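You operate a simulated robot arm through the tools that you are given. There is no shell and no other tool. Be economical: measure what you need, move in short steps, check, and stop when the job is done.

You are at the controls of a simulated two-armed robot. One attempt, no reset.

Task
Pick up the grey-band bottle marked "JOB 32" from the top of the side table with one hand, pass it to the other hand and put it on the bench in front of the log unit. Set down upright: grey-band bottle.

Only the result counts: the job must be done as asked and must still hold three seconds after the hand-in. Knocking over, shifting, dropping, spilling or breaking anything else fails it.

Robot
Two 7-joint arms with two-finger grippers on one trunk, on a base that drives. Base frame: it is fixed to the floor where the robot stands at the start and does not move with it; the origin is under the middle of the robot, x ahead of it, y to its left, z up. Units: m, degrees, N and s.
The left shoulder is at the start at [0.147, 0.216, 1.014], the right one opposite. With the tool pointing down near the work surface each hand reaches from about 0.1 to 0.86 m from the robot's upright axis, wherever it stands, measured 20 degrees to its own side. Places, roughly: bench in front of the log unit (18x26 cm) [-1.02, -2.62, 0.9]. Payload 3.18 kg a hand.
The tool frame of a hand sits at the grasp point between the pads (the TCP): z along the fingers, y along the line on which they close. The tips reach 0.03 m beyond it. Largest opening 0.144 m; the body of the gripper starts 0.103 m behind the TCP.
Orientation is that of the tool frame in the base frame, as a unit quaternion [x, y, z, w]. With the fingers straight down and closing along the base's y, the tool's x points along the base's -x, its y along +y and its z along -z.

Tools
- The arms move only by the tool nudge_tool. It takes "left_steps", "right_steps" or both (then of equal length, played together; a hand with none holds still); each is a list of rows, each a list of 3 entries, a list of its own where there are three numbers: the shift along the tool's x, y, z in m, then the turn, a rotation vector about the tool's x, y, z in degrees, then the finger opening in m, from 0 to 0.144. In form: [[[tx, ty, tz], [wx, wy, wz], gripper], ...]. A call has 1 to 20 rows; each row is the pose to reach, as a shift and turn from the pose commanded when the call began, along the tool's axes at that moment. A row lasts 0.2 s, in which the tool goes at most 0.05 m and 8.6 degrees; a call with a longer step from one row to the next is refused whole, and so is a gripper value outside its range. Where a pose cannot be reached the arm comes as near as it can. A force on the tool above 40 N (or 10 N above the force at the start of the call, whichever is more), or a blocked arm, ends the call early, and 0.2 s more pass. The fingers move at their own pace and stop on an object; they squeeze with about 24 N. The grip force told is the motor's: it shows also when the fingers shut on nothing. Time passes only in rows, and 0.2 s behind the last, so rows that repeat a pose let the fingers close. The reply holds the time, the measured pose of the TCP, the force on the tool along the base axes, the opening and the grip force, in the units named above and with some noise, with the torque about the TCP (base axes, N m) and any sound that the robot's microphone picked up, and new pictures: "pictures" is both (left out), scene, wrist or none (wrist: the cameras of the hands that moved).
- Cameras (640 x 400 px; columns grow to the right, rows downward): "scene" is now at [0.2831, 0.0286, 1.2387]; the picture's right is [0.33, -0.95, 0.00], its down [-0.10, -0.03, -0.99] and it looks along [0.94, 0.32, -0.10] (base axes); focal length 214 px, centre (320, 200). "left" rides on the left gripper at [0.076, -0.016, -0.143] in its tool frame; the picture's right is [0.21, 0.98, 0.00], its down [-0.84, 0.18, -0.51] and it looks along [-0.50, 0.11, 0.86] (tool axes); focal length 218 px, centre (320, 200). "right" rides on the right gripper at [0.076, 0.016, -0.143] in its tool frame; the picture's right is [-0.21, 0.98, 0.00], its down [-0.84, -0.18, -0.51] and it looks along [-0.50, -0.11, 0.86] (tool axes); focal length 218 px, centre (320, 200). There is no depth. A picture from a camera that has moved, and an enlarged one, comes with that camera's place and axes in the base frame and with its lens.
- raise_lower(by): slides the trunk up (or, below 0, down) by that many m; the arms and the scene camera ride with it, the base frame stays. It gives what a move gives, with no picture.
- drive_base(legs): drives the robot by 1 to 6 legs, each [ahead, left, turn to the left] in m, m and degrees, along the robot's own axes; the way and the turn of a leg run together, so that a leg with both is an arc; at most 1.5 m and 180 degrees a leg. The arms and the cameras ride along, it lands a little off, and it stops where it bumps. It gives what a move gives, and a new picture of the scene camera.
- turn_head(pan, tilt): turns the head with the scene camera to pan (to the left, within 80 degrees either way) and tilt (down, from -29 to 69), counted from straight ahead of the robot. It gives what a move gives, and a new picture of the scene camera.
- close_up(camera, box): a new picture of the part [left, top, right, bottom] of that camera's present view, enlarged. The clock stands still meanwhile.
- job_done(): hands the job in; it is judged then, once.

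Work in short steps. Places have to be worked out from the pictures, the camera data and where the tool is seen: move nearer, look again, correct. Check each grasp and each placing, and mend what went wrong. You have 120 turns and 260 pictures in all, those below and enlarged ones among them. Open the grippers and draw the arms clear of the work before you hand the job in, unless the task says otherwise; then end with one line.

The tools are called after "Call:" by a JSON object that holds its "name" and its "arguments". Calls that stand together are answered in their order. nudge_tool: Moves the arms, as the interface text tells. Its arguments: {"type":"object","properties":{"left_steps":{"type":"array"},"right_steps":{"type":"array"},"pictures":{"type":"string","enum":["both","scene","wrist","none"]}},"required":[]} The other tools are called the same way: raise_lower (by) slides the trunk up or down; drive_base (legs) drives the base; turn_head (pan, tilt) turns the head that bears the scene camera; close_up (camera, box) takes an enlarged picture of a part of a camera's view; job_done () hands the job in.

At the start:

```text
t: 0.0
left_tcp_pos: [0.2967, 0.1707, 1.1957]
left_tcp_rot: [-0.002, 1.0, -0.001, 0.0]
left_contact_force: [0.0, 0.1, -0.7]
left_ft_torque: [0.05, -0.02, -0.02]
left_finger_gap: 0.144
left_grasp_force: 0.0
right_tcp_pos: [0.477, -0.1325, 1.1472]
right_tcp_rot: [0.0, 1.0, 0.001, 0.0]
right_contact_force: [0.0, 0.3, -0.1]
right_ft_torque: [0.0, -0.01, -0.02]
right_finger_gap: 0.144
right_grasp_force: 0.1
trunk travel left (down, up): [-0.103, 0.267]
robot x, y, heading: [0.0005, 0.0018, -0.1]
head pan, tilt: [19.0, 5.9]
```

scene: 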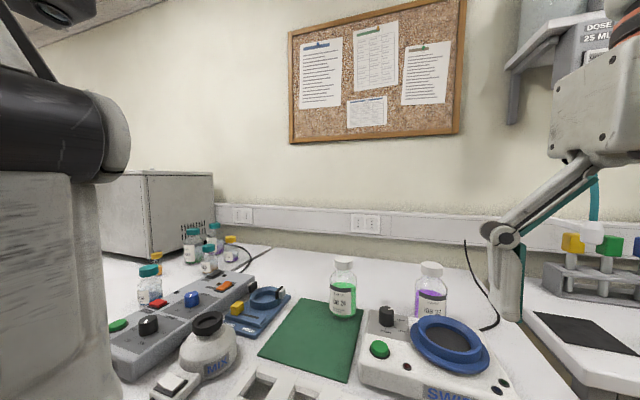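
right: 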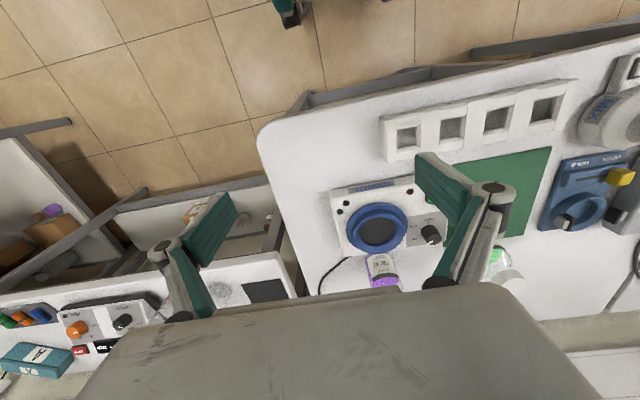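
left: 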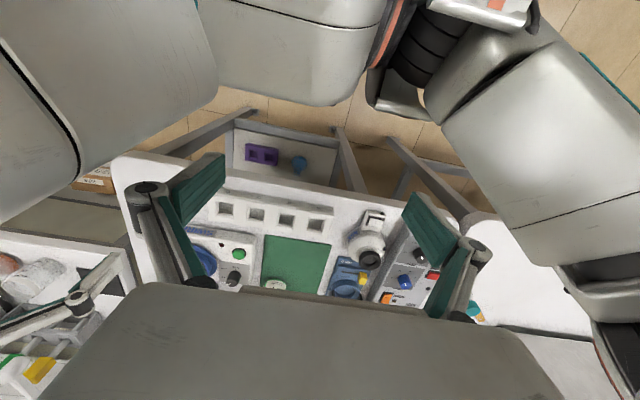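

The front bench shows several bottles but none with a visible grey band; I need to find the side table. I look right and left.

Call:
{"name": "turn_head", "arguments": {"pan": -50, "tilt": 20}}

Call:
{"name": "turn_head", "arguments": {"pan": 75, "tilt": 20}}

```text
t: 1.4
left_tcp_pos: [0.3049, 0.1687, 1.1929]
left_tcp_rot: [-0.011, 1.0, 0.0, 0.004]
left_contact_force: [77.1, -2.7, -49.6]
left_ft_torque: [3.06, 4.0, 5.3]
left_finger_gap: 0.1338
left_grasp_force: 0.1
right_tcp_pos: [0.4769, -0.1328, 1.1467]
right_tcp_rot: [0.0, 1.0, 0.001, 0.0]
right_contact_force: [1.0, -0.1, 0.6]
right_ft_torque: [-0.04, -0.02, 0.02]
right_finger_gap: 0.1439
right_grasp_force: 0.1
trunk travel left (down, up): [-0.103, 0.267]
robot x, y, heading: [-0.0006, -0.0014, 0.2]
head pan, tilt: [-50.0, 20.0]
camera scene: at [0.2895, -0.0055, 1.226], right [-0.04, -1.0, 0.0], down [-0.23, 0.01, -0.97], along [0.97, -0.04, -0.24], focal length 214 px, centre (320, 200)
```

scene: 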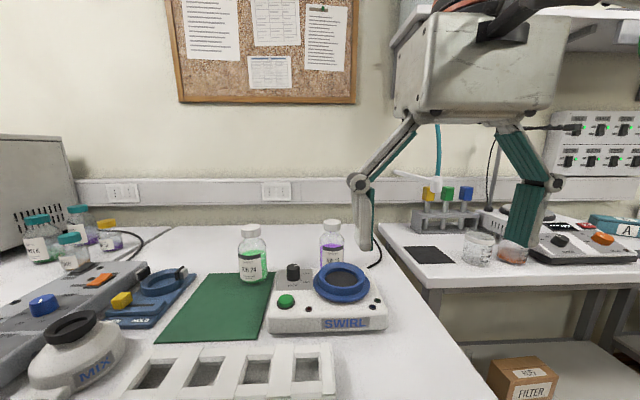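

```text
t: 3.5
left_tcp_pos: [0.2981, 0.1706, 1.1966]
left_tcp_rot: [-0.002, 1.0, -0.002, -0.001]
left_contact_force: [-3.2, 69.5, -14.7]
left_ft_torque: [-9.33, -0.41, 0.27]
left_finger_gap: 0.1417
left_grasp_force: 0.1
right_tcp_pos: [0.4769, -0.1316, 1.1467]
right_tcp_rot: [0.0, 1.0, 0.0, 0.0]
right_contact_force: [-0.3, 0.4, -0.3]
right_ft_torque: [0.01, -0.01, 0.0]
right_finger_gap: 0.1443
right_grasp_force: 0.1
trunk travel left (down, up): [-0.103, 0.267]
robot x, y, heading: [0.0029, -0.0011, 0.0]
head pan, tilt: [75.0, 20.0]
camera scene: at [0.2883, 0.0129, 1.22], right [0.15, -0.99, 0.0], down [-0.3, -0.05, -0.95], along [0.94, 0.15, -0.3], focal length 214 px, centre (320, 200)
```

scene: 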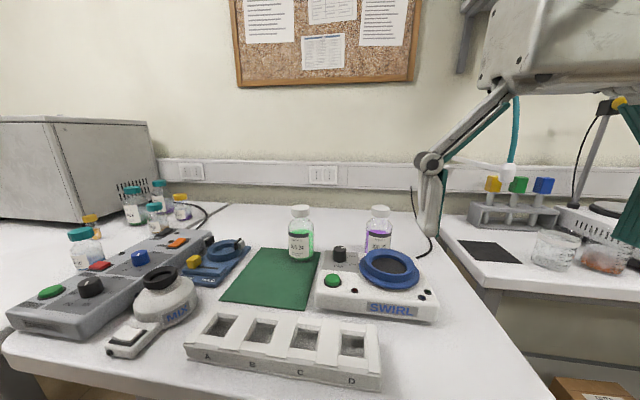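

The head is pressing on the left gripper (force 70 N), so it isn't turning. I move the left hand outward, away from the head.

Call:
{"name": "nudge_tool", "arguments": {"left_steps": [[[0, 0.04, 0], [0, 0, 0], 0.144], [[-0.02, 0.08, 0], [0, 0, 0], 0.144], [[-0.04, 0.12, 0], [0, 0, 0], 0.144], [[-0.06, 0.16, 0], [0, 0, 0], 0.144], [[-0.08, 0.2, 0], [0, 0, 0], 0.144]], "pictures": "scene"}}

```text
t: 4.7
left_tcp_pos: [0.3521, 0.2851, 1.136]
left_tcp_rot: [-0.001, 1.0, -0.002, 0.0]
left_contact_force: [0.2, 1.4, -0.7]
left_ft_torque: [-0.08, -0.01, -0.02]
left_finger_gap: 0.1442
left_grasp_force: 0.0
left hand out of reach, approached as far as the arm can: row 1, 2, 3, 4, 5
right_tcp_pos: [0.4764, -0.1312, 1.1458]
right_tcp_rot: [-0.001, 1.0, -0.001, -0.001]
right_contact_force: [0.0, 1.1, 1.4]
right_ft_torque: [-0.06, 0.0, 0.01]
right_finger_gap: 0.144
right_grasp_force: 0.1
trunk travel left (down, up): [-0.103, 0.267]
robot x, y, heading: [-0.0004, -0.0008, -0.1]
head pan, tilt: [75.0, 20.0]
camera scene: at [0.2199, 0.0898, 1.2158], right [0.97, -0.26, 0.0], down [-0.09, -0.33, -0.94], along [0.24, 0.91, -0.34], focal length 214 px, centre (320, 200)
```

scene: 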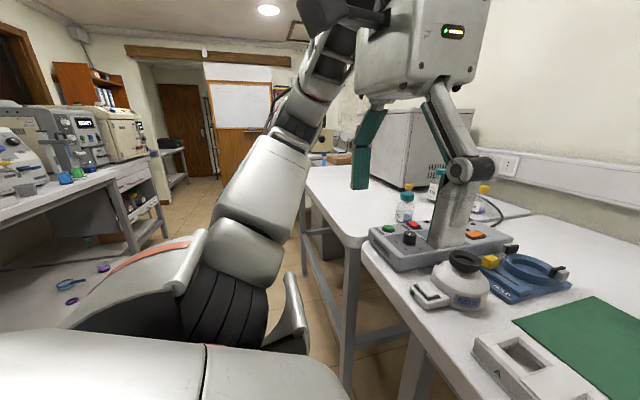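

The head is free now. I'll zoom into the table on the left with bottles, then look to the right.

Call:
{"name": "close_up", "arguments": {"camera": "scene", "box": [300, 140, 520, 278]}}

Call:
{"name": "turn_head", "arguments": {"pan": -75, "tilt": 20}}

Call:
{"name": "turn_head", "arguments": {"pan": 25, "tilt": 20}}

Call:
{"name": "close_up", "arguments": {"camera": "scene", "box": [0, 120, 320, 320]}}

```text
2.90 times, centred on (410, 209) of scene
camera zoom: at [0.2199, 0.0898, 1.2158], right [0.97, -0.26, 0.0], down [-0.09, -0.33, -0.94], along [0.24, 0.91, -0.34], focal length 622 px, centre (59, 174)
```

zoom: 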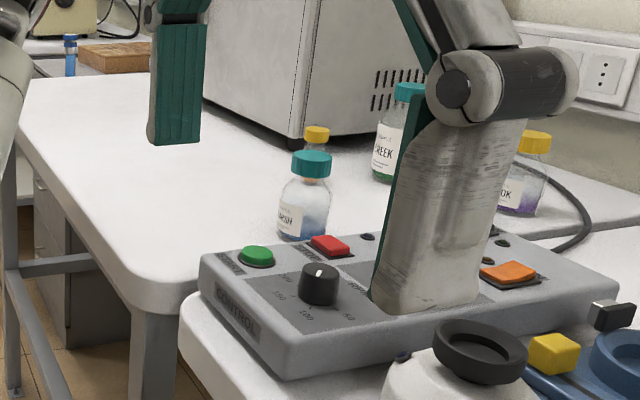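

```text
t: 7.0
left_tcp_pos: [0.3519, 0.2837, 1.1355]
left_tcp_rot: [-0.001, 1.0, -0.002, 0.0]
left_contact_force: [0.3, -0.2, 0.6]
left_ft_torque: [0.02, 0.01, -0.02]
left_finger_gap: 0.1442
left_grasp_force: 0.1
right_tcp_pos: [0.4765, -0.1332, 1.1465]
right_tcp_rot: [0.0, 1.0, 0.0, 0.0]
right_contact_force: [-0.6, -0.2, -0.4]
right_ft_torque: [-0.01, 0.01, -0.01]
right_finger_gap: 0.1438
right_grasp_force: 0.0
trunk travel left (down, up): [-0.103, 0.267]
robot x, y, heading: [0.0007, -0.0004, 0.3]
head pan, tilt: [-75.0, 20.0]
camera scene: at [0.2202, -0.0913, 1.2157], right [-0.97, -0.26, 0.0], down [-0.09, 0.33, -0.94], along [0.24, -0.91, -0.34], focal length 214 px, centre (320, 200)
```

scene: 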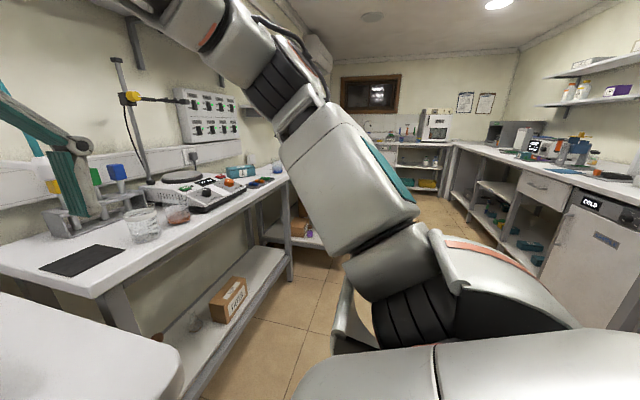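

```text
t: 8.8
left_tcp_pos: [0.3528, 0.2848, 1.136]
left_tcp_rot: [-0.002, 1.0, -0.001, 0.0]
left_contact_force: [0.6, 0.6, 0.7]
left_ft_torque: [0.03, 0.0, -0.05]
left_finger_gap: 0.144
left_grasp_force: 0.1
right_tcp_pos: [0.4774, -0.1325, 1.1468]
right_tcp_rot: [0.0, 1.0, 0.0, 0.0]
right_contact_force: [0.1, 0.8, -0.3]
right_ft_torque: [0.02, 0.0, 0.02]
right_finger_gap: 0.144
right_grasp_force: 0.1
trunk travel left (down, up): [-0.103, 0.267]
robot x, y, heading: [-0.0006, -0.0014, 0.2]
head pan, tilt: [25.0, 20.0]
camera scene: at [0.2805, 0.0379, 1.2157], right [0.42, -0.91, 0.0], down [-0.31, -0.14, -0.94], along [0.85, 0.4, -0.34], focal length 214 px, centre (320, 200)
```

scene: 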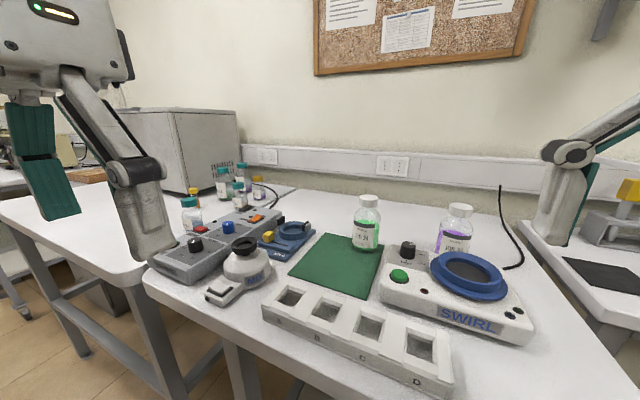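

```text
2.00 times, centred on (160, 220) of scene
camera zoom: at [0.2805, 0.0379, 1.2157], right [0.42, -0.91, 0.0], down [-0.31, -0.14, -0.94], along [0.85, 0.4, -0.34], focal length 429 px, centre (640, 160)
```

zoom: 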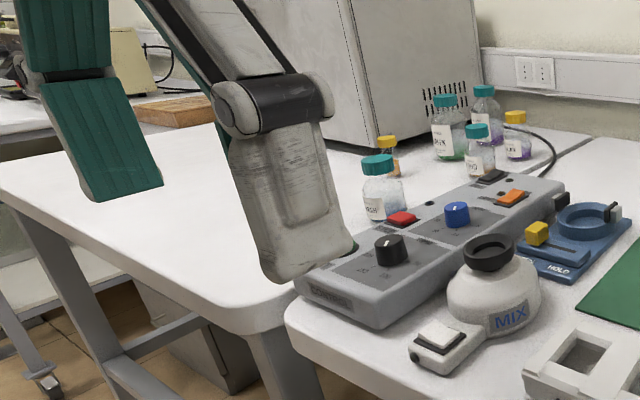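

Next I check labels on the two bottles ahead, and on the right tables.

Call:
{"name": "close_up", "arguments": {"camera": "scene", "box": [330, 180, 490, 280]}}

Call:
{"name": "turn_head", "arguments": {"pan": -40, "tilt": 25}}

Call:
{"name": "turn_head", "arguments": {"pan": -80, "tilt": 10}}

Call:
{"name": "close_up", "arguments": {"camera": "scene", "box": [380, 80, 640, 242]}}

```text
4.00 times, centred on (410, 230) of scene
camera zoom: at [0.2805, 0.0379, 1.2157], right [0.42, -0.91, 0.0], down [-0.31, -0.14, -0.94], along [0.85, 0.4, -0.34], focal length 858 px, centre (-40, 80)
```

zoom: 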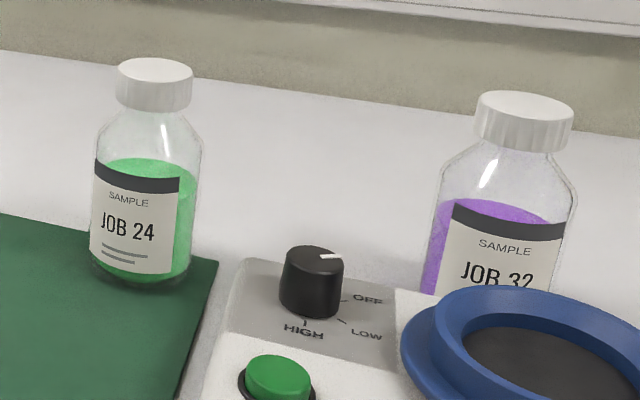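

```text
t: 10.1
left_tcp_pos: [0.3522, 0.2849, 1.136]
left_tcp_rot: [-0.001, 1.0, -0.001, 0.0]
left_contact_force: [0.2, -0.6, -0.3]
left_ft_torque: [-0.03, 0.0, 0.02]
left_finger_gap: 0.1441
left_grasp_force: 0.2
right_tcp_pos: [0.4769, -0.1329, 1.1458]
right_tcp_rot: [0.001, 1.0, 0.001, 0.0]
right_contact_force: [1.0, -0.1, 0.2]
right_ft_torque: [0.0, -0.04, -0.01]
right_finger_gap: 0.1441
right_grasp_force: 0.1
trunk travel left (down, up): [-0.103, 0.267]
robot x, y, heading: [0.0025, -0.0027, -0.1]
head pan, tilt: [-40.0, 25.0]
camera scene: at [0.2667, -0.0606, 1.2076], right [-0.64, -0.77, 0.0], down [-0.32, 0.27, -0.91], along [0.69, -0.58, -0.42], focal length 214 px, centre (320, 200)
```

scene: 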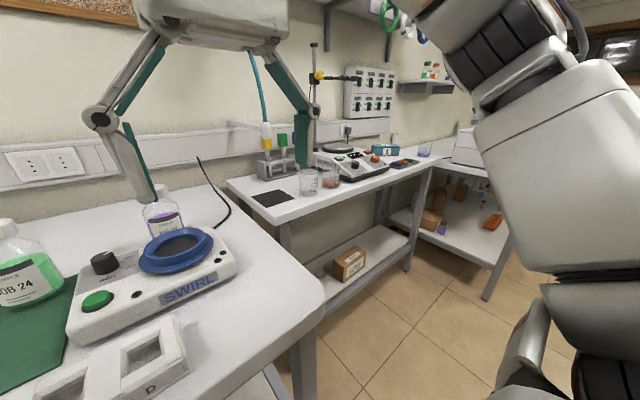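

```text
t: 11.2
left_tcp_pos: [0.3515, 0.2843, 1.1357]
left_tcp_rot: [0.0, 1.0, -0.001, 0.0]
left_contact_force: [0.1, 0.1, -0.5]
left_ft_torque: [0.0, 0.0, 0.02]
left_finger_gap: 0.1438
left_grasp_force: 0.0
right_tcp_pos: [0.4765, -0.1321, 1.1464]
right_tcp_rot: [0.0, 1.0, 0.0, 0.0]
right_contact_force: [0.3, 0.1, 0.9]
right_ft_torque: [0.01, -0.01, -0.02]
right_finger_gap: 0.1442
right_grasp_force: 0.1
trunk travel left (down, up): [-0.103, 0.267]
robot x, y, heading: [0.0012, -0.0024, 0.1]
head pan, tilt: [-80.0, 10.0]
camera scene: at [0.2123, -0.093, 1.232], right [-0.98, -0.17, 0.0], down [-0.03, 0.17, -0.98], along [0.17, -0.97, -0.17], focal length 214 px, centre (320, 200)
```

scene: 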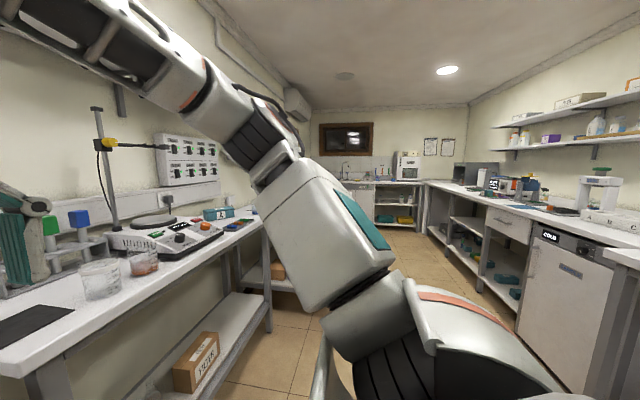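

```text
2.46 times, centred on (510, 161) of scene
camera zoom: at [0.2123, -0.093, 1.232], right [-0.98, -0.17, 0.0], down [-0.03, 0.17, -0.98], along [0.17, -0.97, -0.17], focal length 528 px, centre (-148, 296)
```

zoom: 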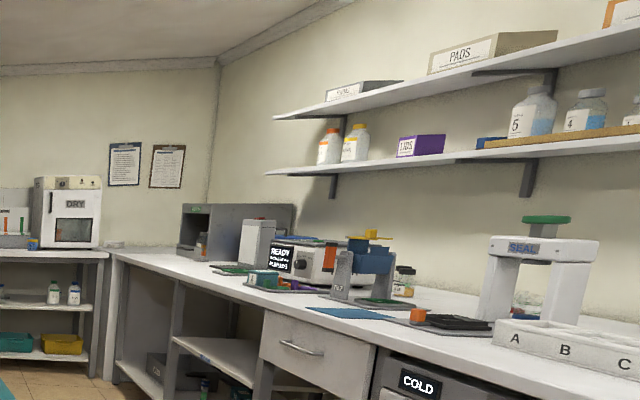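

JOB 32 (purple liquid, grey band) stands right behind the SWIRL unit, at roughly (0.82, -0.06), cap top ~1.04. I bring the right hand toward it tilted 45° (tool forward-down), stopping well short for a look.

Call:
{"name": "turn_head", "arguments": {"pan": -10, "tilt": 25}}

Call:
{"name": "nudge_tool", "arguments": {"right_steps": [[[-0.02, 0.01, 0], [0, -7.5, 0], 0.144], [[-0.05, 0.02, 0], [0, -15, 0], 0.144], [[-0.08, 0.03, 0], [0, -22.5, 0], 0.144], [[-0.11, 0.04, 0], [0, -30, 0], 0.144], [[-0.14, 0.05, 0.01], [0, -37.5, 0], 0.144], [[-0.16, 0.06, 0.02], [0, -45, 0], 0.144]]}}

```text
t: 12.6
left_tcp_pos: [0.3526, 0.2849, 1.1348]
left_tcp_rot: [0.0, 1.0, -0.001, 0.001]
left_contact_force: [1.2, 0.7, 0.0]
left_ft_torque: [-0.04, 0.01, -0.02]
left_finger_gap: 0.1443
left_grasp_force: 0.1
right_tcp_pos: [0.4778, -0.1305, 1.1464]
right_tcp_rot: [-0.001, 1.0, -0.002, 0.0]
right_contact_force: [-0.4, 0.0, 0.0]
right_ft_torque: [0.01, 0.01, 0.02]
right_finger_gap: 0.144
right_grasp_force: 0.0
trunk travel left (down, up): [-0.103, 0.267]
robot x, y, heading: [0.0022, 0.0028, -0.1]
head pan, tilt: [-10.0, 25.0]
camera scene: at [0.2868, -0.0175, 1.2077], right [-0.17, -0.98, 0.0], down [-0.42, 0.07, -0.91], along [0.89, -0.16, -0.42], focal length 214 px, centre (320, 200)
```

scene: 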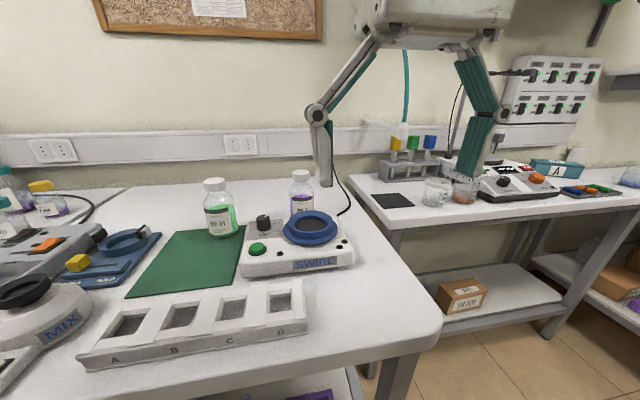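

```text
t: 14.0
left_tcp_pos: [0.3507, 0.2842, 1.1364]
left_tcp_rot: [-0.001, 1.0, -0.001, 0.0]
left_contact_force: [0.1, 0.3, 0.7]
left_ft_torque: [0.02, 0.0, 0.0]
left_finger_gap: 0.144
left_grasp_force: 0.0
right_tcp_pos: [0.6374, -0.0699, 1.1267]
right_tcp_rot: [0.0, 0.924, 0.0, 0.384]
right_contact_force: [0.1, 0.7, -0.8]
right_ft_torque: [0.01, 0.01, 0.0]
right_finger_gap: 0.1437
right_grasp_force: 0.2
trunk travel left (down, up): [-0.103, 0.267]
robot x, y, heading: [0.0008, 0.0005, -0.2]
head pan, tilt: [-10.0, 25.0]
camera scene: at [0.2869, -0.0173, 1.2076], right [-0.17, -0.98, 0.0], down [-0.42, 0.07, -0.91], along [0.89, -0.16, -0.42], focal length 214 px, centre (320, 200)
camera right: at [0.4827, -0.0539, 1.1718], right [0.15, 0.98, 0.15], down [0.24, -0.18, 0.95], along [0.96, -0.11, -0.26], focal length 218 px, centre (320, 200)
```

scene: 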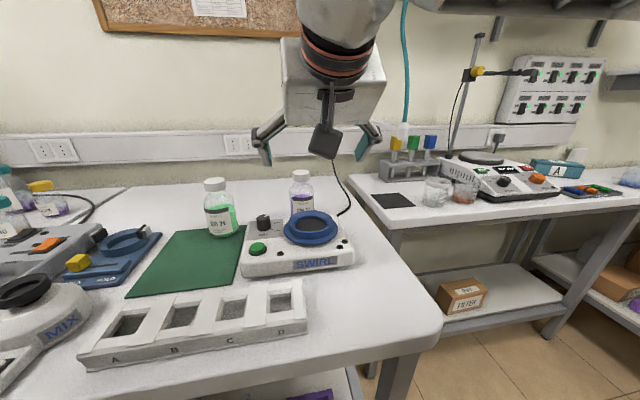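
right: 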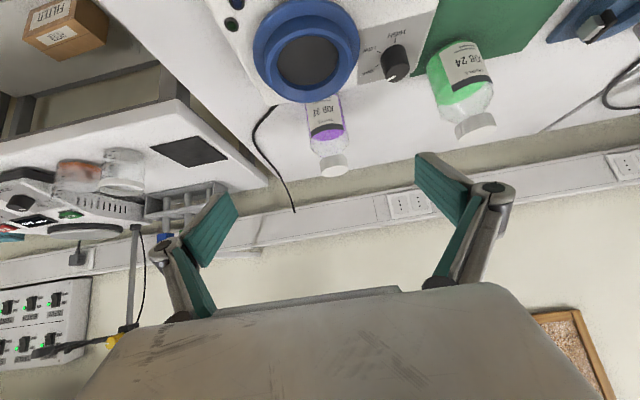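

Triangulating gives cap top near (0.857, -0.063, 1.02). I enlarge both views to refine.

Call:
{"name": "close_up", "arguments": {"camera": "right", "box": [240, 0, 400, 200]}}

Call:
{"name": "close_up", "arguments": {"camera": "scene", "box": [230, 160, 390, 260]}}

```text
2.00 times, centred on (320, 100) of right
camera zoom: at [0.4827, -0.0539, 1.1718], right [0.15, 0.98, 0.15], down [0.24, -0.18, 0.95], along [0.96, -0.11, -0.26], focal length 436 px, centre (320, 400)
```

zoom: 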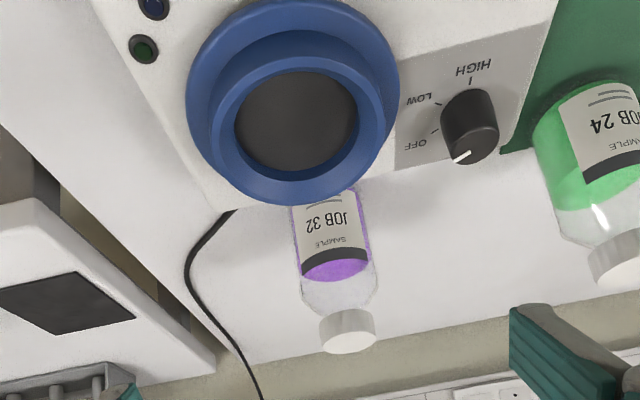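

```text
4.00 times, centred on (310, 210) of scene
camera zoom: at [0.2869, -0.0173, 1.2076], right [-0.17, -0.98, 0.0], down [-0.42, 0.07, -0.91], along [0.89, -0.16, -0.42], focal length 858 px, centre (360, 160)
```

zoom: 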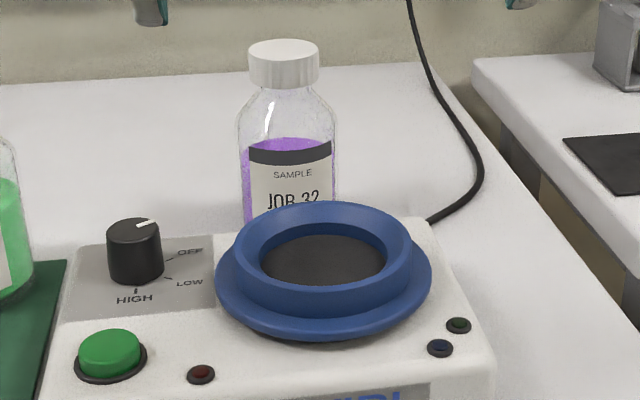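

Estimates of x spread over 0.80–0.85, so I move closer and measure again with a better baseline.

Call:
{"name": "nudge_tool", "arguments": {"right_steps": [[[0, 0.004, 0.03], [0, 0, 0], 0.144], [[0, 0.008, 0.06], [0, 0, 0], 0.144], [[-0.01, 0.008, 0.07], [0, 0, 0], 0.144]]}}

Call:
{"name": "close_up", "arguments": {"camera": "right", "box": [200, 0, 440, 200]}}

Call:
{"name": "close_up", "arguments": {"camera": "scene", "box": [230, 160, 390, 260]}}

```text
t: 14.8
left_tcp_pos: [0.3513, 0.2852, 1.1355]
left_tcp_rot: [-0.001, 1.0, -0.001, 0.0]
left_contact_force: [0.2, 0.2, 0.4]
left_ft_torque: [0.01, 0.01, -0.01]
left_finger_gap: 0.1439
left_grasp_force: 0.0
right_tcp_pos: [0.6947, -0.0651, 1.0829]
right_tcp_rot: [0.0, 0.924, 0.0, 0.383]
right_contact_force: [0.6, -0.4, -0.4]
right_ft_torque: [-0.03, -0.03, -0.03]
right_finger_gap: 0.144
right_grasp_force: 0.1
trunk travel left (down, up): [-0.103, 0.267]
robot x, y, heading: [0.0012, -0.002, -0.1]
head pan, tilt: [-10.0, 25.0]
camera scene: at [0.2867, -0.0173, 1.2077], right [-0.17, -0.98, 0.0], down [-0.42, 0.07, -0.91], along [0.89, -0.16, -0.42], focal length 214 px, centre (320, 200)
camera right: at [0.5392, -0.0485, 1.1285], right [0.15, 0.98, 0.15], down [0.24, -0.18, 0.95], along [0.96, -0.11, -0.26], focal length 218 px, centre (320, 200)
```

scene: 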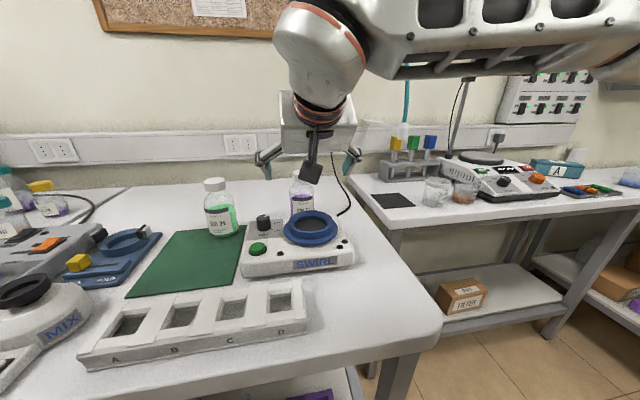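
right: 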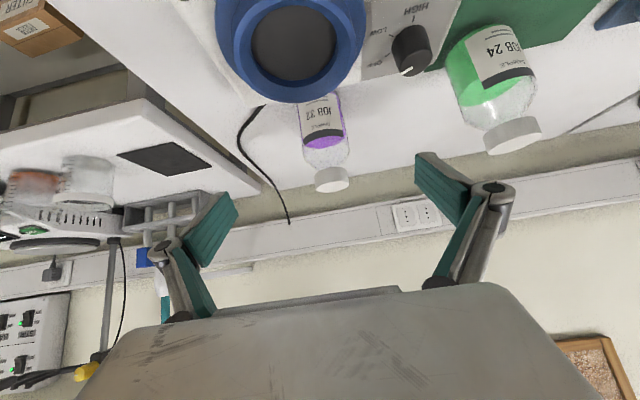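

```text
2.00 times, centred on (320, 100) of right
camera zoom: at [0.5392, -0.0485, 1.1285], right [0.15, 0.98, 0.15], down [0.24, -0.18, 0.95], along [0.96, -0.11, -0.26], focal length 436 px, centre (320, 400)
```

zoom: 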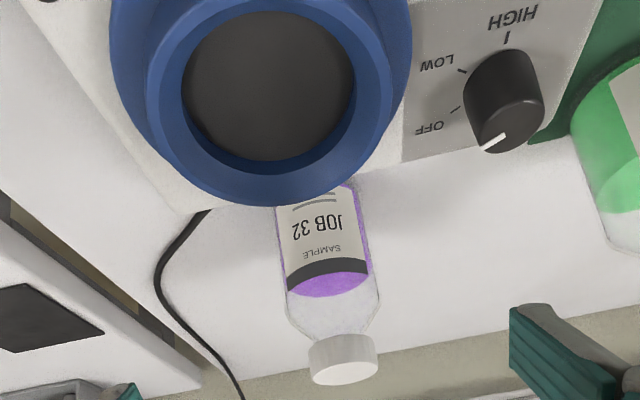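

```text
4.00 times, centred on (310, 210) of scene
camera zoom: at [0.2867, -0.0173, 1.2077], right [-0.17, -0.98, 0.0], down [-0.42, 0.07, -0.91], along [0.89, -0.16, -0.42], focal length 858 px, centre (360, 160)
```

zoom: 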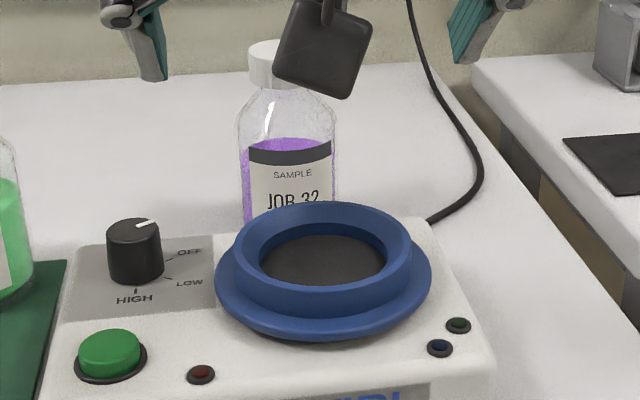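

Scaling between the two wrist views puts the bottle at about (0.81, -0.061) with cap top 1.04 and the SWIRL ring top at ~0.966. I advance partway, 5° steeper for clearance over the ring, and look.

Call:
{"name": "nudge_tool", "arguments": {"right_steps": [[[0, 0.001, 0.03], [0, 3, 0], 0.144], [[-0.002, 0.003, 0.06], [0, 5, 0], 0.144], [[-0.004, 0.004, 0.095], [0, 5, 0], 0.144]]}}

Call:
{"name": "close_up", "arguments": {"camera": "right", "box": [140, 0, 500, 225]}}

Call:
{"name": "close_up", "arguments": {"camera": "scene", "box": [230, 140, 390, 260]}}

```text
t: 15.6
left_tcp_pos: [0.3528, 0.2843, 1.135]
left_tcp_rot: [0.0, 1.0, -0.001, -0.001]
left_contact_force: [0.1, 0.1, -0.5]
left_ft_torque: [0.01, 0.03, 0.01]
left_finger_gap: 0.144
left_grasp_force: 0.1
right_tcp_pos: [0.7641, -0.0603, 1.0165]
right_tcp_rot: [0.0, 0.94, 0.0, 0.341]
right_contact_force: [0.2, -0.5, -0.2]
right_ft_torque: [0.02, 0.01, 0.02]
right_finger_gap: 0.1437
right_grasp_force: 0.1
trunk travel left (down, up): [-0.103, 0.267]
robot x, y, heading: [-0.0007, -0.0013, -0.0]
head pan, tilt: [-10.0, 25.0]
camera scene: at [0.288, -0.0174, 1.2071], right [-0.17, -0.98, 0.0], down [-0.42, 0.07, -0.91], along [0.89, -0.16, -0.42], focal length 214 px, centre (320, 200)
camera right: at [0.6147, -0.0442, 1.0762], right [0.16, 0.98, 0.13], down [0.32, -0.18, 0.93], along [0.93, -0.11, -0.34], focal length 218 px, centre (320, 200)
```

scene: 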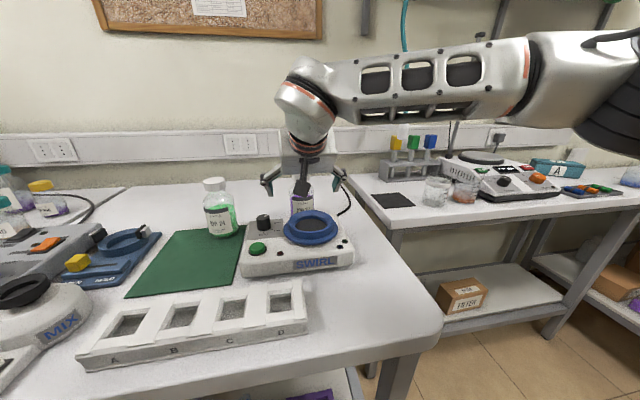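
right: 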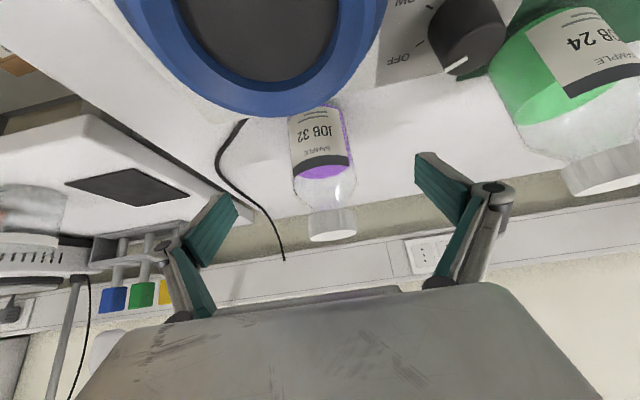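

```text
1.78 times, centred on (320, 112) of right
camera zoom: at [0.6147, -0.0442, 1.0762], right [0.16, 0.98, 0.13], down [0.32, -0.18, 0.93], along [0.93, -0.11, -0.34], focal length 388 px, centre (320, 356)
```

zoom: 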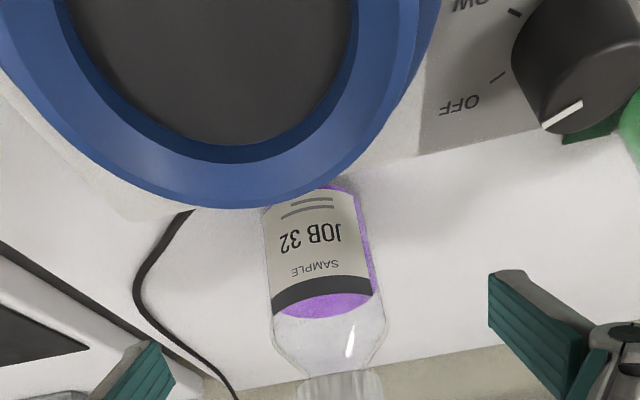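

```text
3.33 times, centred on (310, 200) of scene
camera zoom: at [0.288, -0.0174, 1.2071], right [-0.17, -0.98, 0.0], down [-0.42, 0.07, -0.91], along [0.89, -0.16, -0.42], focal length 715 px, centre (353, 200)
```

zoom: 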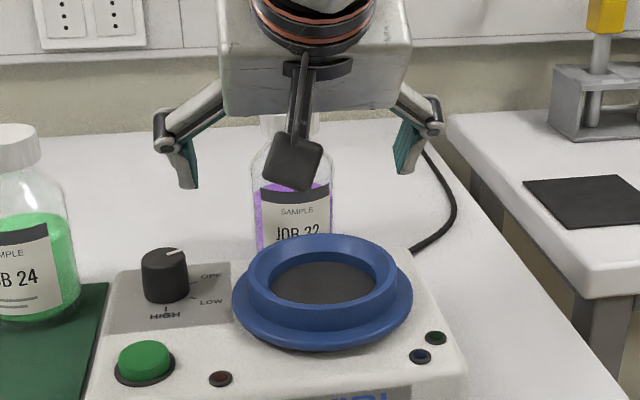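

All three wrist views agree on about (0.82, -0.062), cap top 1.037. The fingers straddle the bottle; I advance onto the body and look before closing.

Call:
{"name": "nudge_tool", "arguments": {"right_steps": [[[-0.004, -0.001, 0.025], [0, 0, 0], 0.144], [[-0.007, -0.002, 0.05], [0, 0, 0], 0.144], [[-0.01, -0.002, 0.076], [0, 0, 0], 0.144]]}}

Call:
{"name": "close_up", "arguments": {"camera": "scene", "box": [230, 140, 390, 260]}}

```text
t: 16.4
left_tcp_pos: [0.353, 0.2852, 1.1348]
left_tcp_rot: [-0.001, 1.0, -0.001, -0.001]
left_contact_force: [0.3, -0.1, -0.6]
left_ft_torque: [0.04, 0.04, 0.0]
left_finger_gap: 0.1442
left_grasp_force: 0.1
right_tcp_pos: [0.8216, -0.0619, 0.9658]
right_tcp_rot: [0.0, 0.94, 0.0, 0.341]
right_contact_force: [-0.3, -0.1, 0.0]
right_ft_torque: [0.03, -0.01, 0.01]
right_finger_gap: 0.1438
right_grasp_force: 0.1
trunk travel left (down, up): [-0.103, 0.267]
robot x, y, heading: [-0.0035, 0.0007, -0.0]
head pan, tilt: [-10.0, 25.0]
camera scene: at [0.2877, -0.0174, 1.2072], right [-0.17, -0.98, 0.0], down [-0.42, 0.07, -0.91], along [0.89, -0.16, -0.42], focal length 214 px, centre (320, 200)
camera right: at [0.6718, -0.0466, 1.026], right [0.16, 0.98, 0.13], down [0.32, -0.18, 0.93], along [0.93, -0.11, -0.34], focal length 218 px, centre (320, 200)
```

scene: 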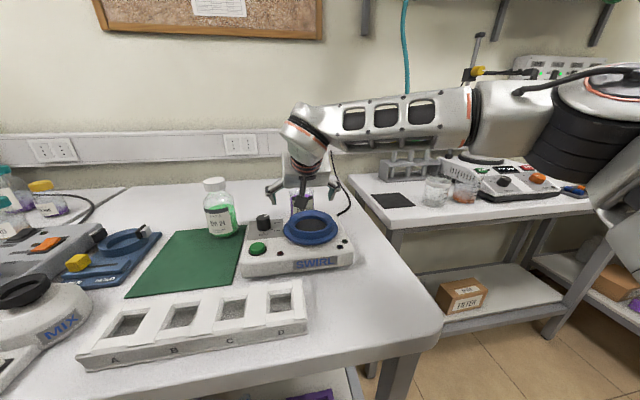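
right: 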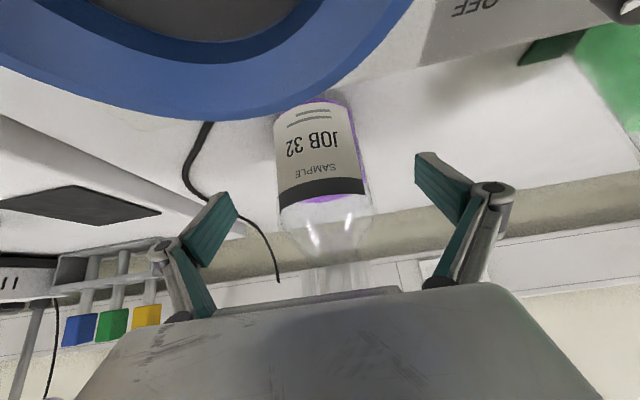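

```text
3.33 times, centred on (310, 200) of scene
camera zoom: at [0.2877, -0.0174, 1.2072], right [-0.17, -0.98, 0.0], down [-0.42, 0.07, -0.91], along [0.89, -0.16, -0.42], focal length 715 px, centre (353, 200)
```

zoom: 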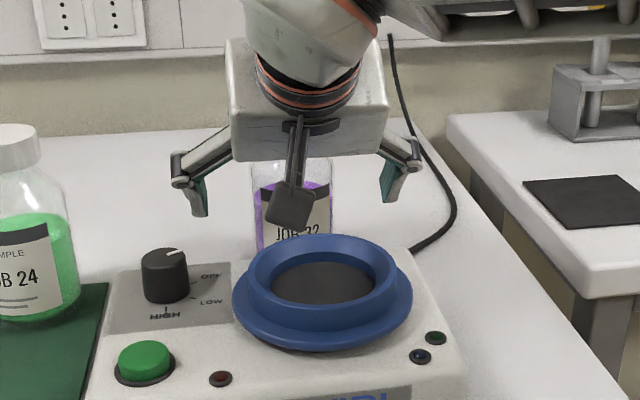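

The bottle's label band sits at the TCP pixel (320, 192), so it is centred between the pads. Closing.

Call:
{"name": "nudge_tool", "arguments": {"right_steps": [[[0, 0, 0], [0, 0, 0], 0.09], [[0, 0, 0], [0, 0, 0], 0.07], [[0, 0, 0], [0, 0, 0], 0.04], [[0, 0, 0], [0, 0, 0], 0.04], [[0, 0, 0], [0, 0, 0], 0.04]], "pictures": "wrist"}}

```text
t: 17.6
left_tcp_pos: [0.3519, 0.2843, 1.1365]
left_tcp_rot: [-0.001, 1.0, -0.001, 0.0]
left_contact_force: [-0.3, 0.3, 0.1]
left_ft_torque: [0.01, 0.01, -0.01]
left_finger_gap: 0.144
left_grasp_force: 0.1
right_tcp_pos: [0.8209, -0.0622, 0.9674]
right_tcp_rot: [0.0, 0.94, 0.0, 0.342]
right_contact_force: [2.0, 1.4, 0.3]
right_ft_torque: [-0.02, -0.14, 0.04]
right_finger_gap: 0.0681
right_grasp_force: 24.3
trunk travel left (down, up): [-0.103, 0.267]
robot x, y, heading: [0.0006, 0.0021, 0.1]
head pan, tilt: [-10.0, 25.0]
camera right: at [0.6707, -0.0461, 1.0273], right [0.16, 0.98, 0.13], down [0.32, -0.18, 0.93], along [0.93, -0.11, -0.34], focal length 218 px, centre (320, 200)
```

right: 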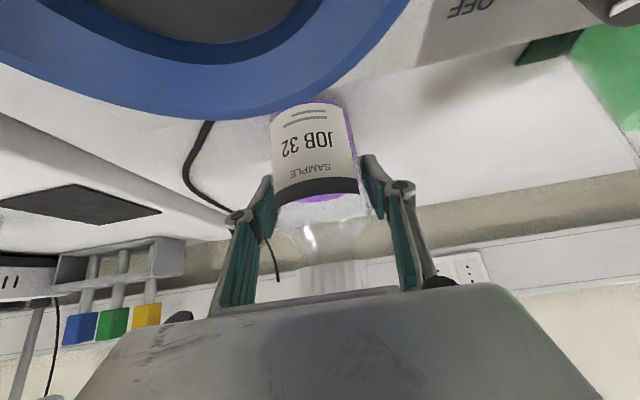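

Gripped at 0.068 m with 24 N. I lift straight up 0.15 m.

Call:
{"name": "nudge_tool", "arguments": {"right_steps": [[[-0.013, 0, -0.015], [0, 0, 0], 0.04], [[-0.032, 0, -0.038], [0, 0, 0], 0.04], [[-0.06, 0, -0.071], [0, 0, 0], 0.04], [[-0.09, 0, -0.107], [0, 0, 0], 0.04], [[-0.1, 0, -0.119], [0, 0, 0], 0.04]]}}

```text
t: 18.8
left_tcp_pos: [0.3523, 0.2848, 1.1359]
left_tcp_rot: [-0.001, 1.0, -0.001, -0.001]
left_contact_force: [-0.7, 0.1, -0.4]
left_ft_torque: [0.0, 0.02, 0.01]
left_finger_gap: 0.1441
left_grasp_force: 0.0
right_tcp_pos: [0.8204, -0.0617, 1.1216]
right_tcp_rot: [0.001, 0.94, -0.001, 0.341]
right_contact_force: [0.2, 0.9, -4.5]
right_ft_torque: [0.0, 0.01, -0.04]
right_finger_gap: 0.068
right_grasp_force: 24.3
trunk travel left (down, up): [-0.103, 0.267]
robot x, y, heading: [0.0016, 0.0031, 0.0]
head pan, tilt: [-10.0, 25.0]
camera scene: at [0.2876, -0.0175, 1.2073], right [-0.17, -0.98, 0.0], down [-0.42, 0.07, -0.91], along [0.89, -0.16, -0.42], focal length 214 px, centre (320, 200)
camera right: at [0.6704, -0.0455, 1.1819], right [0.16, 0.98, 0.13], down [0.32, -0.18, 0.93], along [0.93, -0.11, -0.34], focal length 218 px, centre (320, 200)
```

scene: 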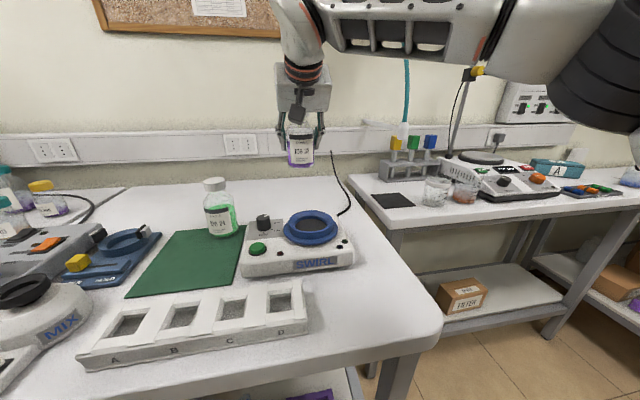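
right: 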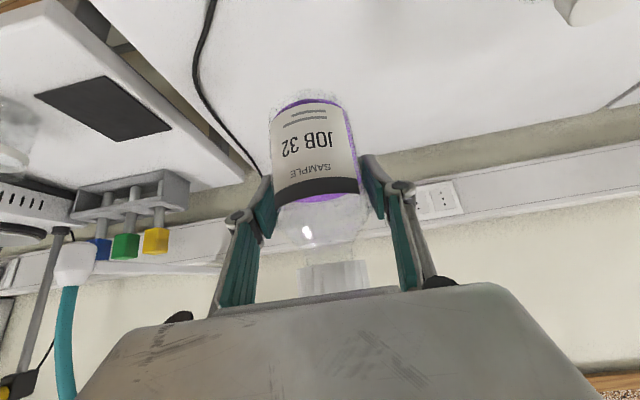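

The bottle is lifted cleanly. To give the arms comfortable reach for the pass, I raise the trunk, then bring the bottle in to about (0.60, -0.02, 1.10) while yawing the right hand 90° so it comes from the right side, leaving the cap free for the left hand.

Call:
{"name": "raise_lower", "arguments": {"by": 0.12}}

Call:
{"name": "nudge_tool", "arguments": {"right_steps": [[[0.02, 0.003, 0.0], [-5.0, 0, -6.0], 0.04], [[0.045, 0.006, -0.003], [-10, 0, -12], 0.04], [[0.07, 0.01, -0.006], [-15, 0, -18], 0.04], [[0.095, 0.014, -0.01], [-20, 0, -24], 0.04], [[0.12, 0.018, -0.014], [-25, 0, -30], 0.04], [[0.145, 0.022, -0.018], [-30.3, 0, -36], 0.04], [[0.17, 0.026, -0.022], [-35.3, 0, -42], 0.04], [[0.195, 0.03, -0.026], [-40.4, 0, -48], 0.04], [[0.22, 0.034, -0.03], [-45.4, 0, -54], 0.04], [[0.24, 0.037, -0.032], [-50.4, 0, -60], 0.04], [[0.2585, 0.04, -0.034], [-55.4, 0, -66], 0.04], [[0.2585, 0.04, -0.034], [-57.9, 0, -68.9], 0.04]]}}

```text
t: 20.3
left_tcp_pos: [0.3543, 0.2833, 1.251]
left_tcp_rot: [-0.001, 1.0, -0.001, -0.002]
left_contact_force: [0.1, 0.7, 0.2]
left_ft_torque: [0.03, 0.04, 0.0]
left_finger_gap: 0.144
left_grasp_force: 0.0
right_tcp_pos: [0.8217, -0.0615, 1.2413]
right_tcp_rot: [0.0, 0.94, 0.0, 0.34]
right_contact_force: [-0.2, 0.4, -4.2]
right_ft_torque: [-0.01, 0.03, 0.0]
right_finger_gap: 0.0685
right_grasp_force: 24.3
trunk travel left (down, up): [-0.223, 0.147]
robot x, y, heading: [-0.0003, 0.0006, -0.1]
head pan, tilt: [-10.0, 25.0]
```

```text
t: 22.9
left_tcp_pos: [0.351, 0.2904, 1.2499]
left_tcp_rot: [-0.001, 1.0, -0.005, 0.0]
left_contact_force: [-0.7, 2.1, -0.6]
left_ft_torque: [-0.28, -0.03, 0.03]
left_finger_gap: 0.144
left_grasp_force: 0.0
right_tcp_pos: [0.5417, 0.0129, 1.1854]
right_tcp_rot: [-0.471, 0.771, 0.156, 0.4]
right_contact_force: [-0.3, 2.3, -4.3]
right_ft_torque: [-0.17, 0.0, -0.16]
right_finger_gap: 0.0675
right_grasp_force: 24.2
right hand out of reach, approached as far as the arm can: row 4, 5, 6, 7, 8, 9, 10, 11, 12
trunk travel left (down, up): [-0.223, 0.147]
robot x, y, heading: [0.0047, -0.0013, 0.3]
head pan, tilt: [-10.0, 25.0]
camera scene: at [0.1689, -0.0106, 1.3443], right [-0.17, -0.98, 0.01], down [-0.42, 0.07, -0.91], along [0.89, -0.16, -0.42], focal length 214 px, centre (320, 200)
camera right: at [0.4435, -0.114, 1.2148], right [-0.78, 0.62, 0.03], down [0.12, 0.1, 0.99], along [0.61, 0.78, -0.15], focal length 218 px, centre (320, 200)
```

scene: 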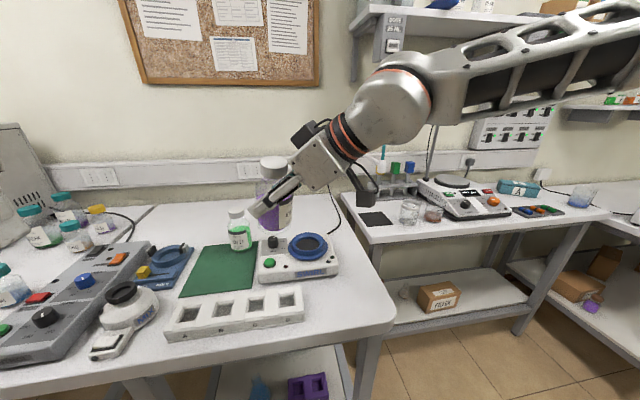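
right: 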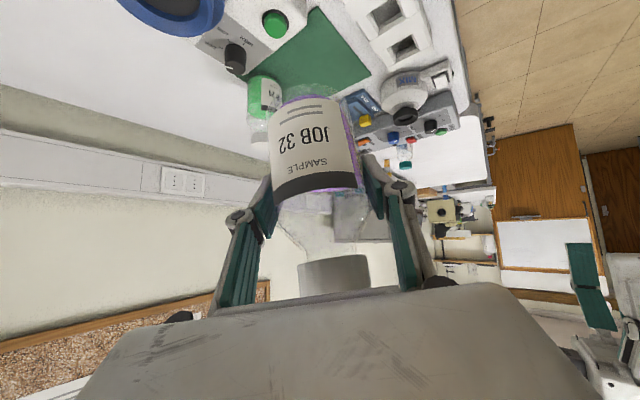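

The arm stopped short of the full yaw (reached ~52° with about 13° bottle tilt). I check with a no-op row which pose the next call starts from.

Call:
{"name": "nudge_tool", "arguments": {"right_steps": [[[0, 0, 0], [0, 0, 0], 0.04]], "pictures": "none"}}

```text
t: 23.3
left_tcp_pos: [0.3529, 0.2847, 1.2507]
left_tcp_rot: [-0.001, 1.0, -0.002, -0.001]
left_contact_force: [0.0, 0.1, 0.2]
left_ft_torque: [-0.08, 0.01, 0.0]
left_finger_gap: 0.1441
left_grasp_force: 0.0
right_tcp_pos: [0.5436, 0.0066, 1.1847]
right_tcp_rot: [-0.47, 0.771, 0.16, 0.399]
right_contact_force: [-0.2, 0.0, -4.4]
right_ft_torque: [-0.03, -0.03, -0.02]
right_finger_gap: 0.0675
right_grasp_force: 24.5
trunk travel left (down, up): [-0.223, 0.147]
robot x, y, heading: [-0.0015, -0.0023, 0.0]
head pan, tilt: [-10.0, 25.0]
```

Commands start from the achieved pose. I now go to (0.60, -0.05, 1.10) with 50° yaw and the bottle levelled.

Call:
{"name": "nudge_tool", "arguments": {"right_steps": [[[0.022, -0.017, 0.01], [0.2, 2.7, 3], 0.04], [[0.044, -0.034, 0.02], [0.5, 5.4, 6], 0.04], [[0.066, -0.051, 0.031], [0.7, 8.1, 9], 0.04], [[0.088, -0.067, 0.042], [1, 10.8, 11.8], 0.04], [[0.088, -0.067, 0.042], [1, 10.8, 11.8], 0.04]]}}

```text
t: 24.5
left_tcp_pos: [0.352, 0.2837, 1.2523]
left_tcp_rot: [0.0, 1.0, -0.001, 0.0]
left_contact_force: [-0.5, -0.3, 0.0]
left_ft_torque: [-0.01, -0.05, 0.01]
left_finger_gap: 0.1442
left_grasp_force: 0.1
right_tcp_pos: [0.5984, -0.0539, 1.1]
right_tcp_rot: [-0.396, 0.851, 0.148, 0.312]
right_contact_force: [0.3, -0.2, -3.7]
right_ft_torque: [-0.03, -0.02, 0.0]
right_finger_gap: 0.0676
right_grasp_force: 24.6
trunk travel left (down, up): [-0.223, 0.147]
robot x, y, heading: [-0.003, 0.0007, 0.1]
head pan, tilt: [-10.0, 25.0]
camera scene: at [0.1693, -0.0173, 1.3443], right [-0.17, -0.98, 0.0], down [-0.42, 0.07, -0.91], along [0.89, -0.16, -0.42], focal length 214 px, centre (320, 200)
camera right: at [0.4896, -0.1592, 1.1593], right [-0.65, 0.75, 0.14], down [0.34, 0.12, 0.93], along [0.68, 0.65, -0.34], focal length 218 px, centre (320, 200)
```

scene: 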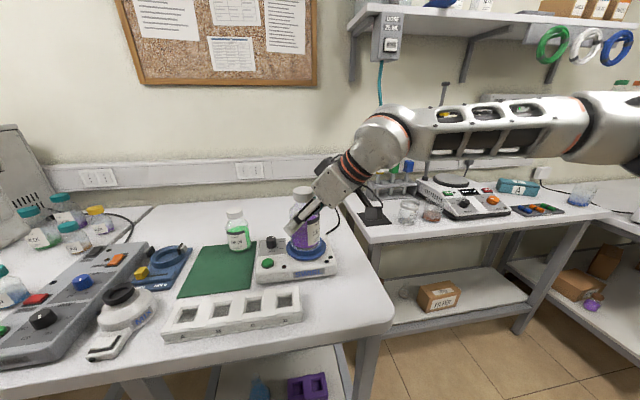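
right: 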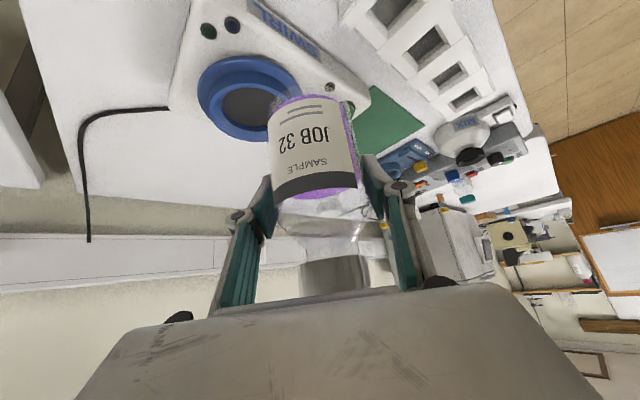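

The bottle is held level at (0.598, -0.054, 1.10). I bring the left hand forward to a standoff at about (0.57, 0.17, 1.24), yawing it 90° so its camera faces away from the right hand.

Call:
{"name": "nudge_tool", "arguments": {"left_steps": [[[-0.02, -0.01, 0.001], [0, 0, 8.2], 0.144], [[-0.04, -0.02, 0.002], [0, 0, 16.4], 0.144], [[-0.06, -0.03, 0.003], [0, 0, 24.6], 0.144], [[-0.08, -0.04, 0.004], [0, 0, 32.8], 0.144], [[-0.1, -0.05, 0.005], [0, 0, 41], 0.144], [[-0.12, -0.06, 0.006], [0, 0, 49.2], 0.144], [[-0.14, -0.07, 0.007], [0, 0, 57.4], 0.144], [[-0.16, -0.08, 0.008], [0, 0, 65.6], 0.144], [[-0.18, -0.09, 0.01], [0, 0, 73.8], 0.144], [[-0.2, -0.1, 0.01], [0, 0, 82], 0.144], [[-0.22, -0.11, 0.012], [0, 0, 90], 0.144]]}}

```text
t: 26.9
left_tcp_pos: [0.5035, 0.1554, 1.0884]
left_tcp_rot: [0.454, 0.858, 0.081, 0.228]
left_contact_force: [-0.3, 0.0, -0.7]
left_ft_torque: [0.02, 0.03, -0.01]
left_finger_gap: 0.1436
left_grasp_force: 0.0
left hand out of reach, approached as far as the arm can: row 1, 2, 3, 4, 5, 6, 7, 8, 9, 10, 11
right_tcp_pos: [0.5995, -0.055, 1.0995]
right_tcp_rot: [-0.396, 0.851, 0.149, 0.311]
right_contact_force: [0.0, -0.3, -5.0]
right_ft_torque: [0.04, -0.04, 0.01]
right_finger_gap: 0.0677
right_grasp_force: 23.5
trunk travel left (down, up): [-0.223, 0.147]
robot x, y, heading: [0.0012, -0.0038, 0.2]
head pan, tilt: [-10.0, 25.0]
camera scene: at [0.1707, -0.0179, 1.3439], right [-0.17, -0.98, 0.0], down [-0.42, 0.07, -0.91], along [0.89, -0.16, -0.42], focal length 214 px, centre (320, 200)
camera left: at [0.3871, 0.2181, 1.1835], right [0.62, 0.73, 0.27], down [0.31, -0.55, 0.78], along [0.72, -0.4, -0.57], focal length 218 px, centre (320, 200)
```

scene: 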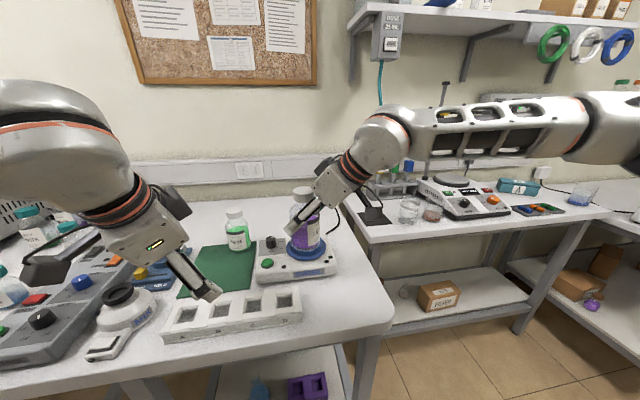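
left: 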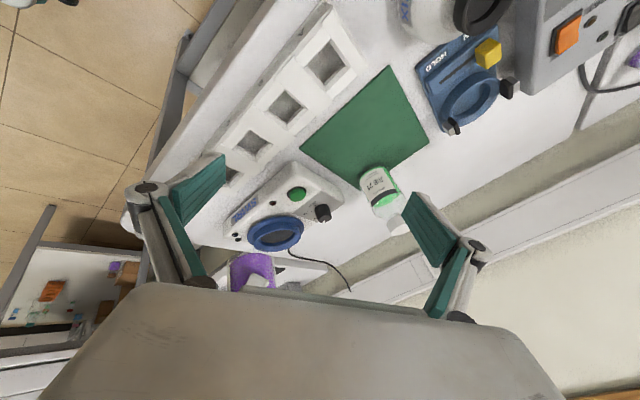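

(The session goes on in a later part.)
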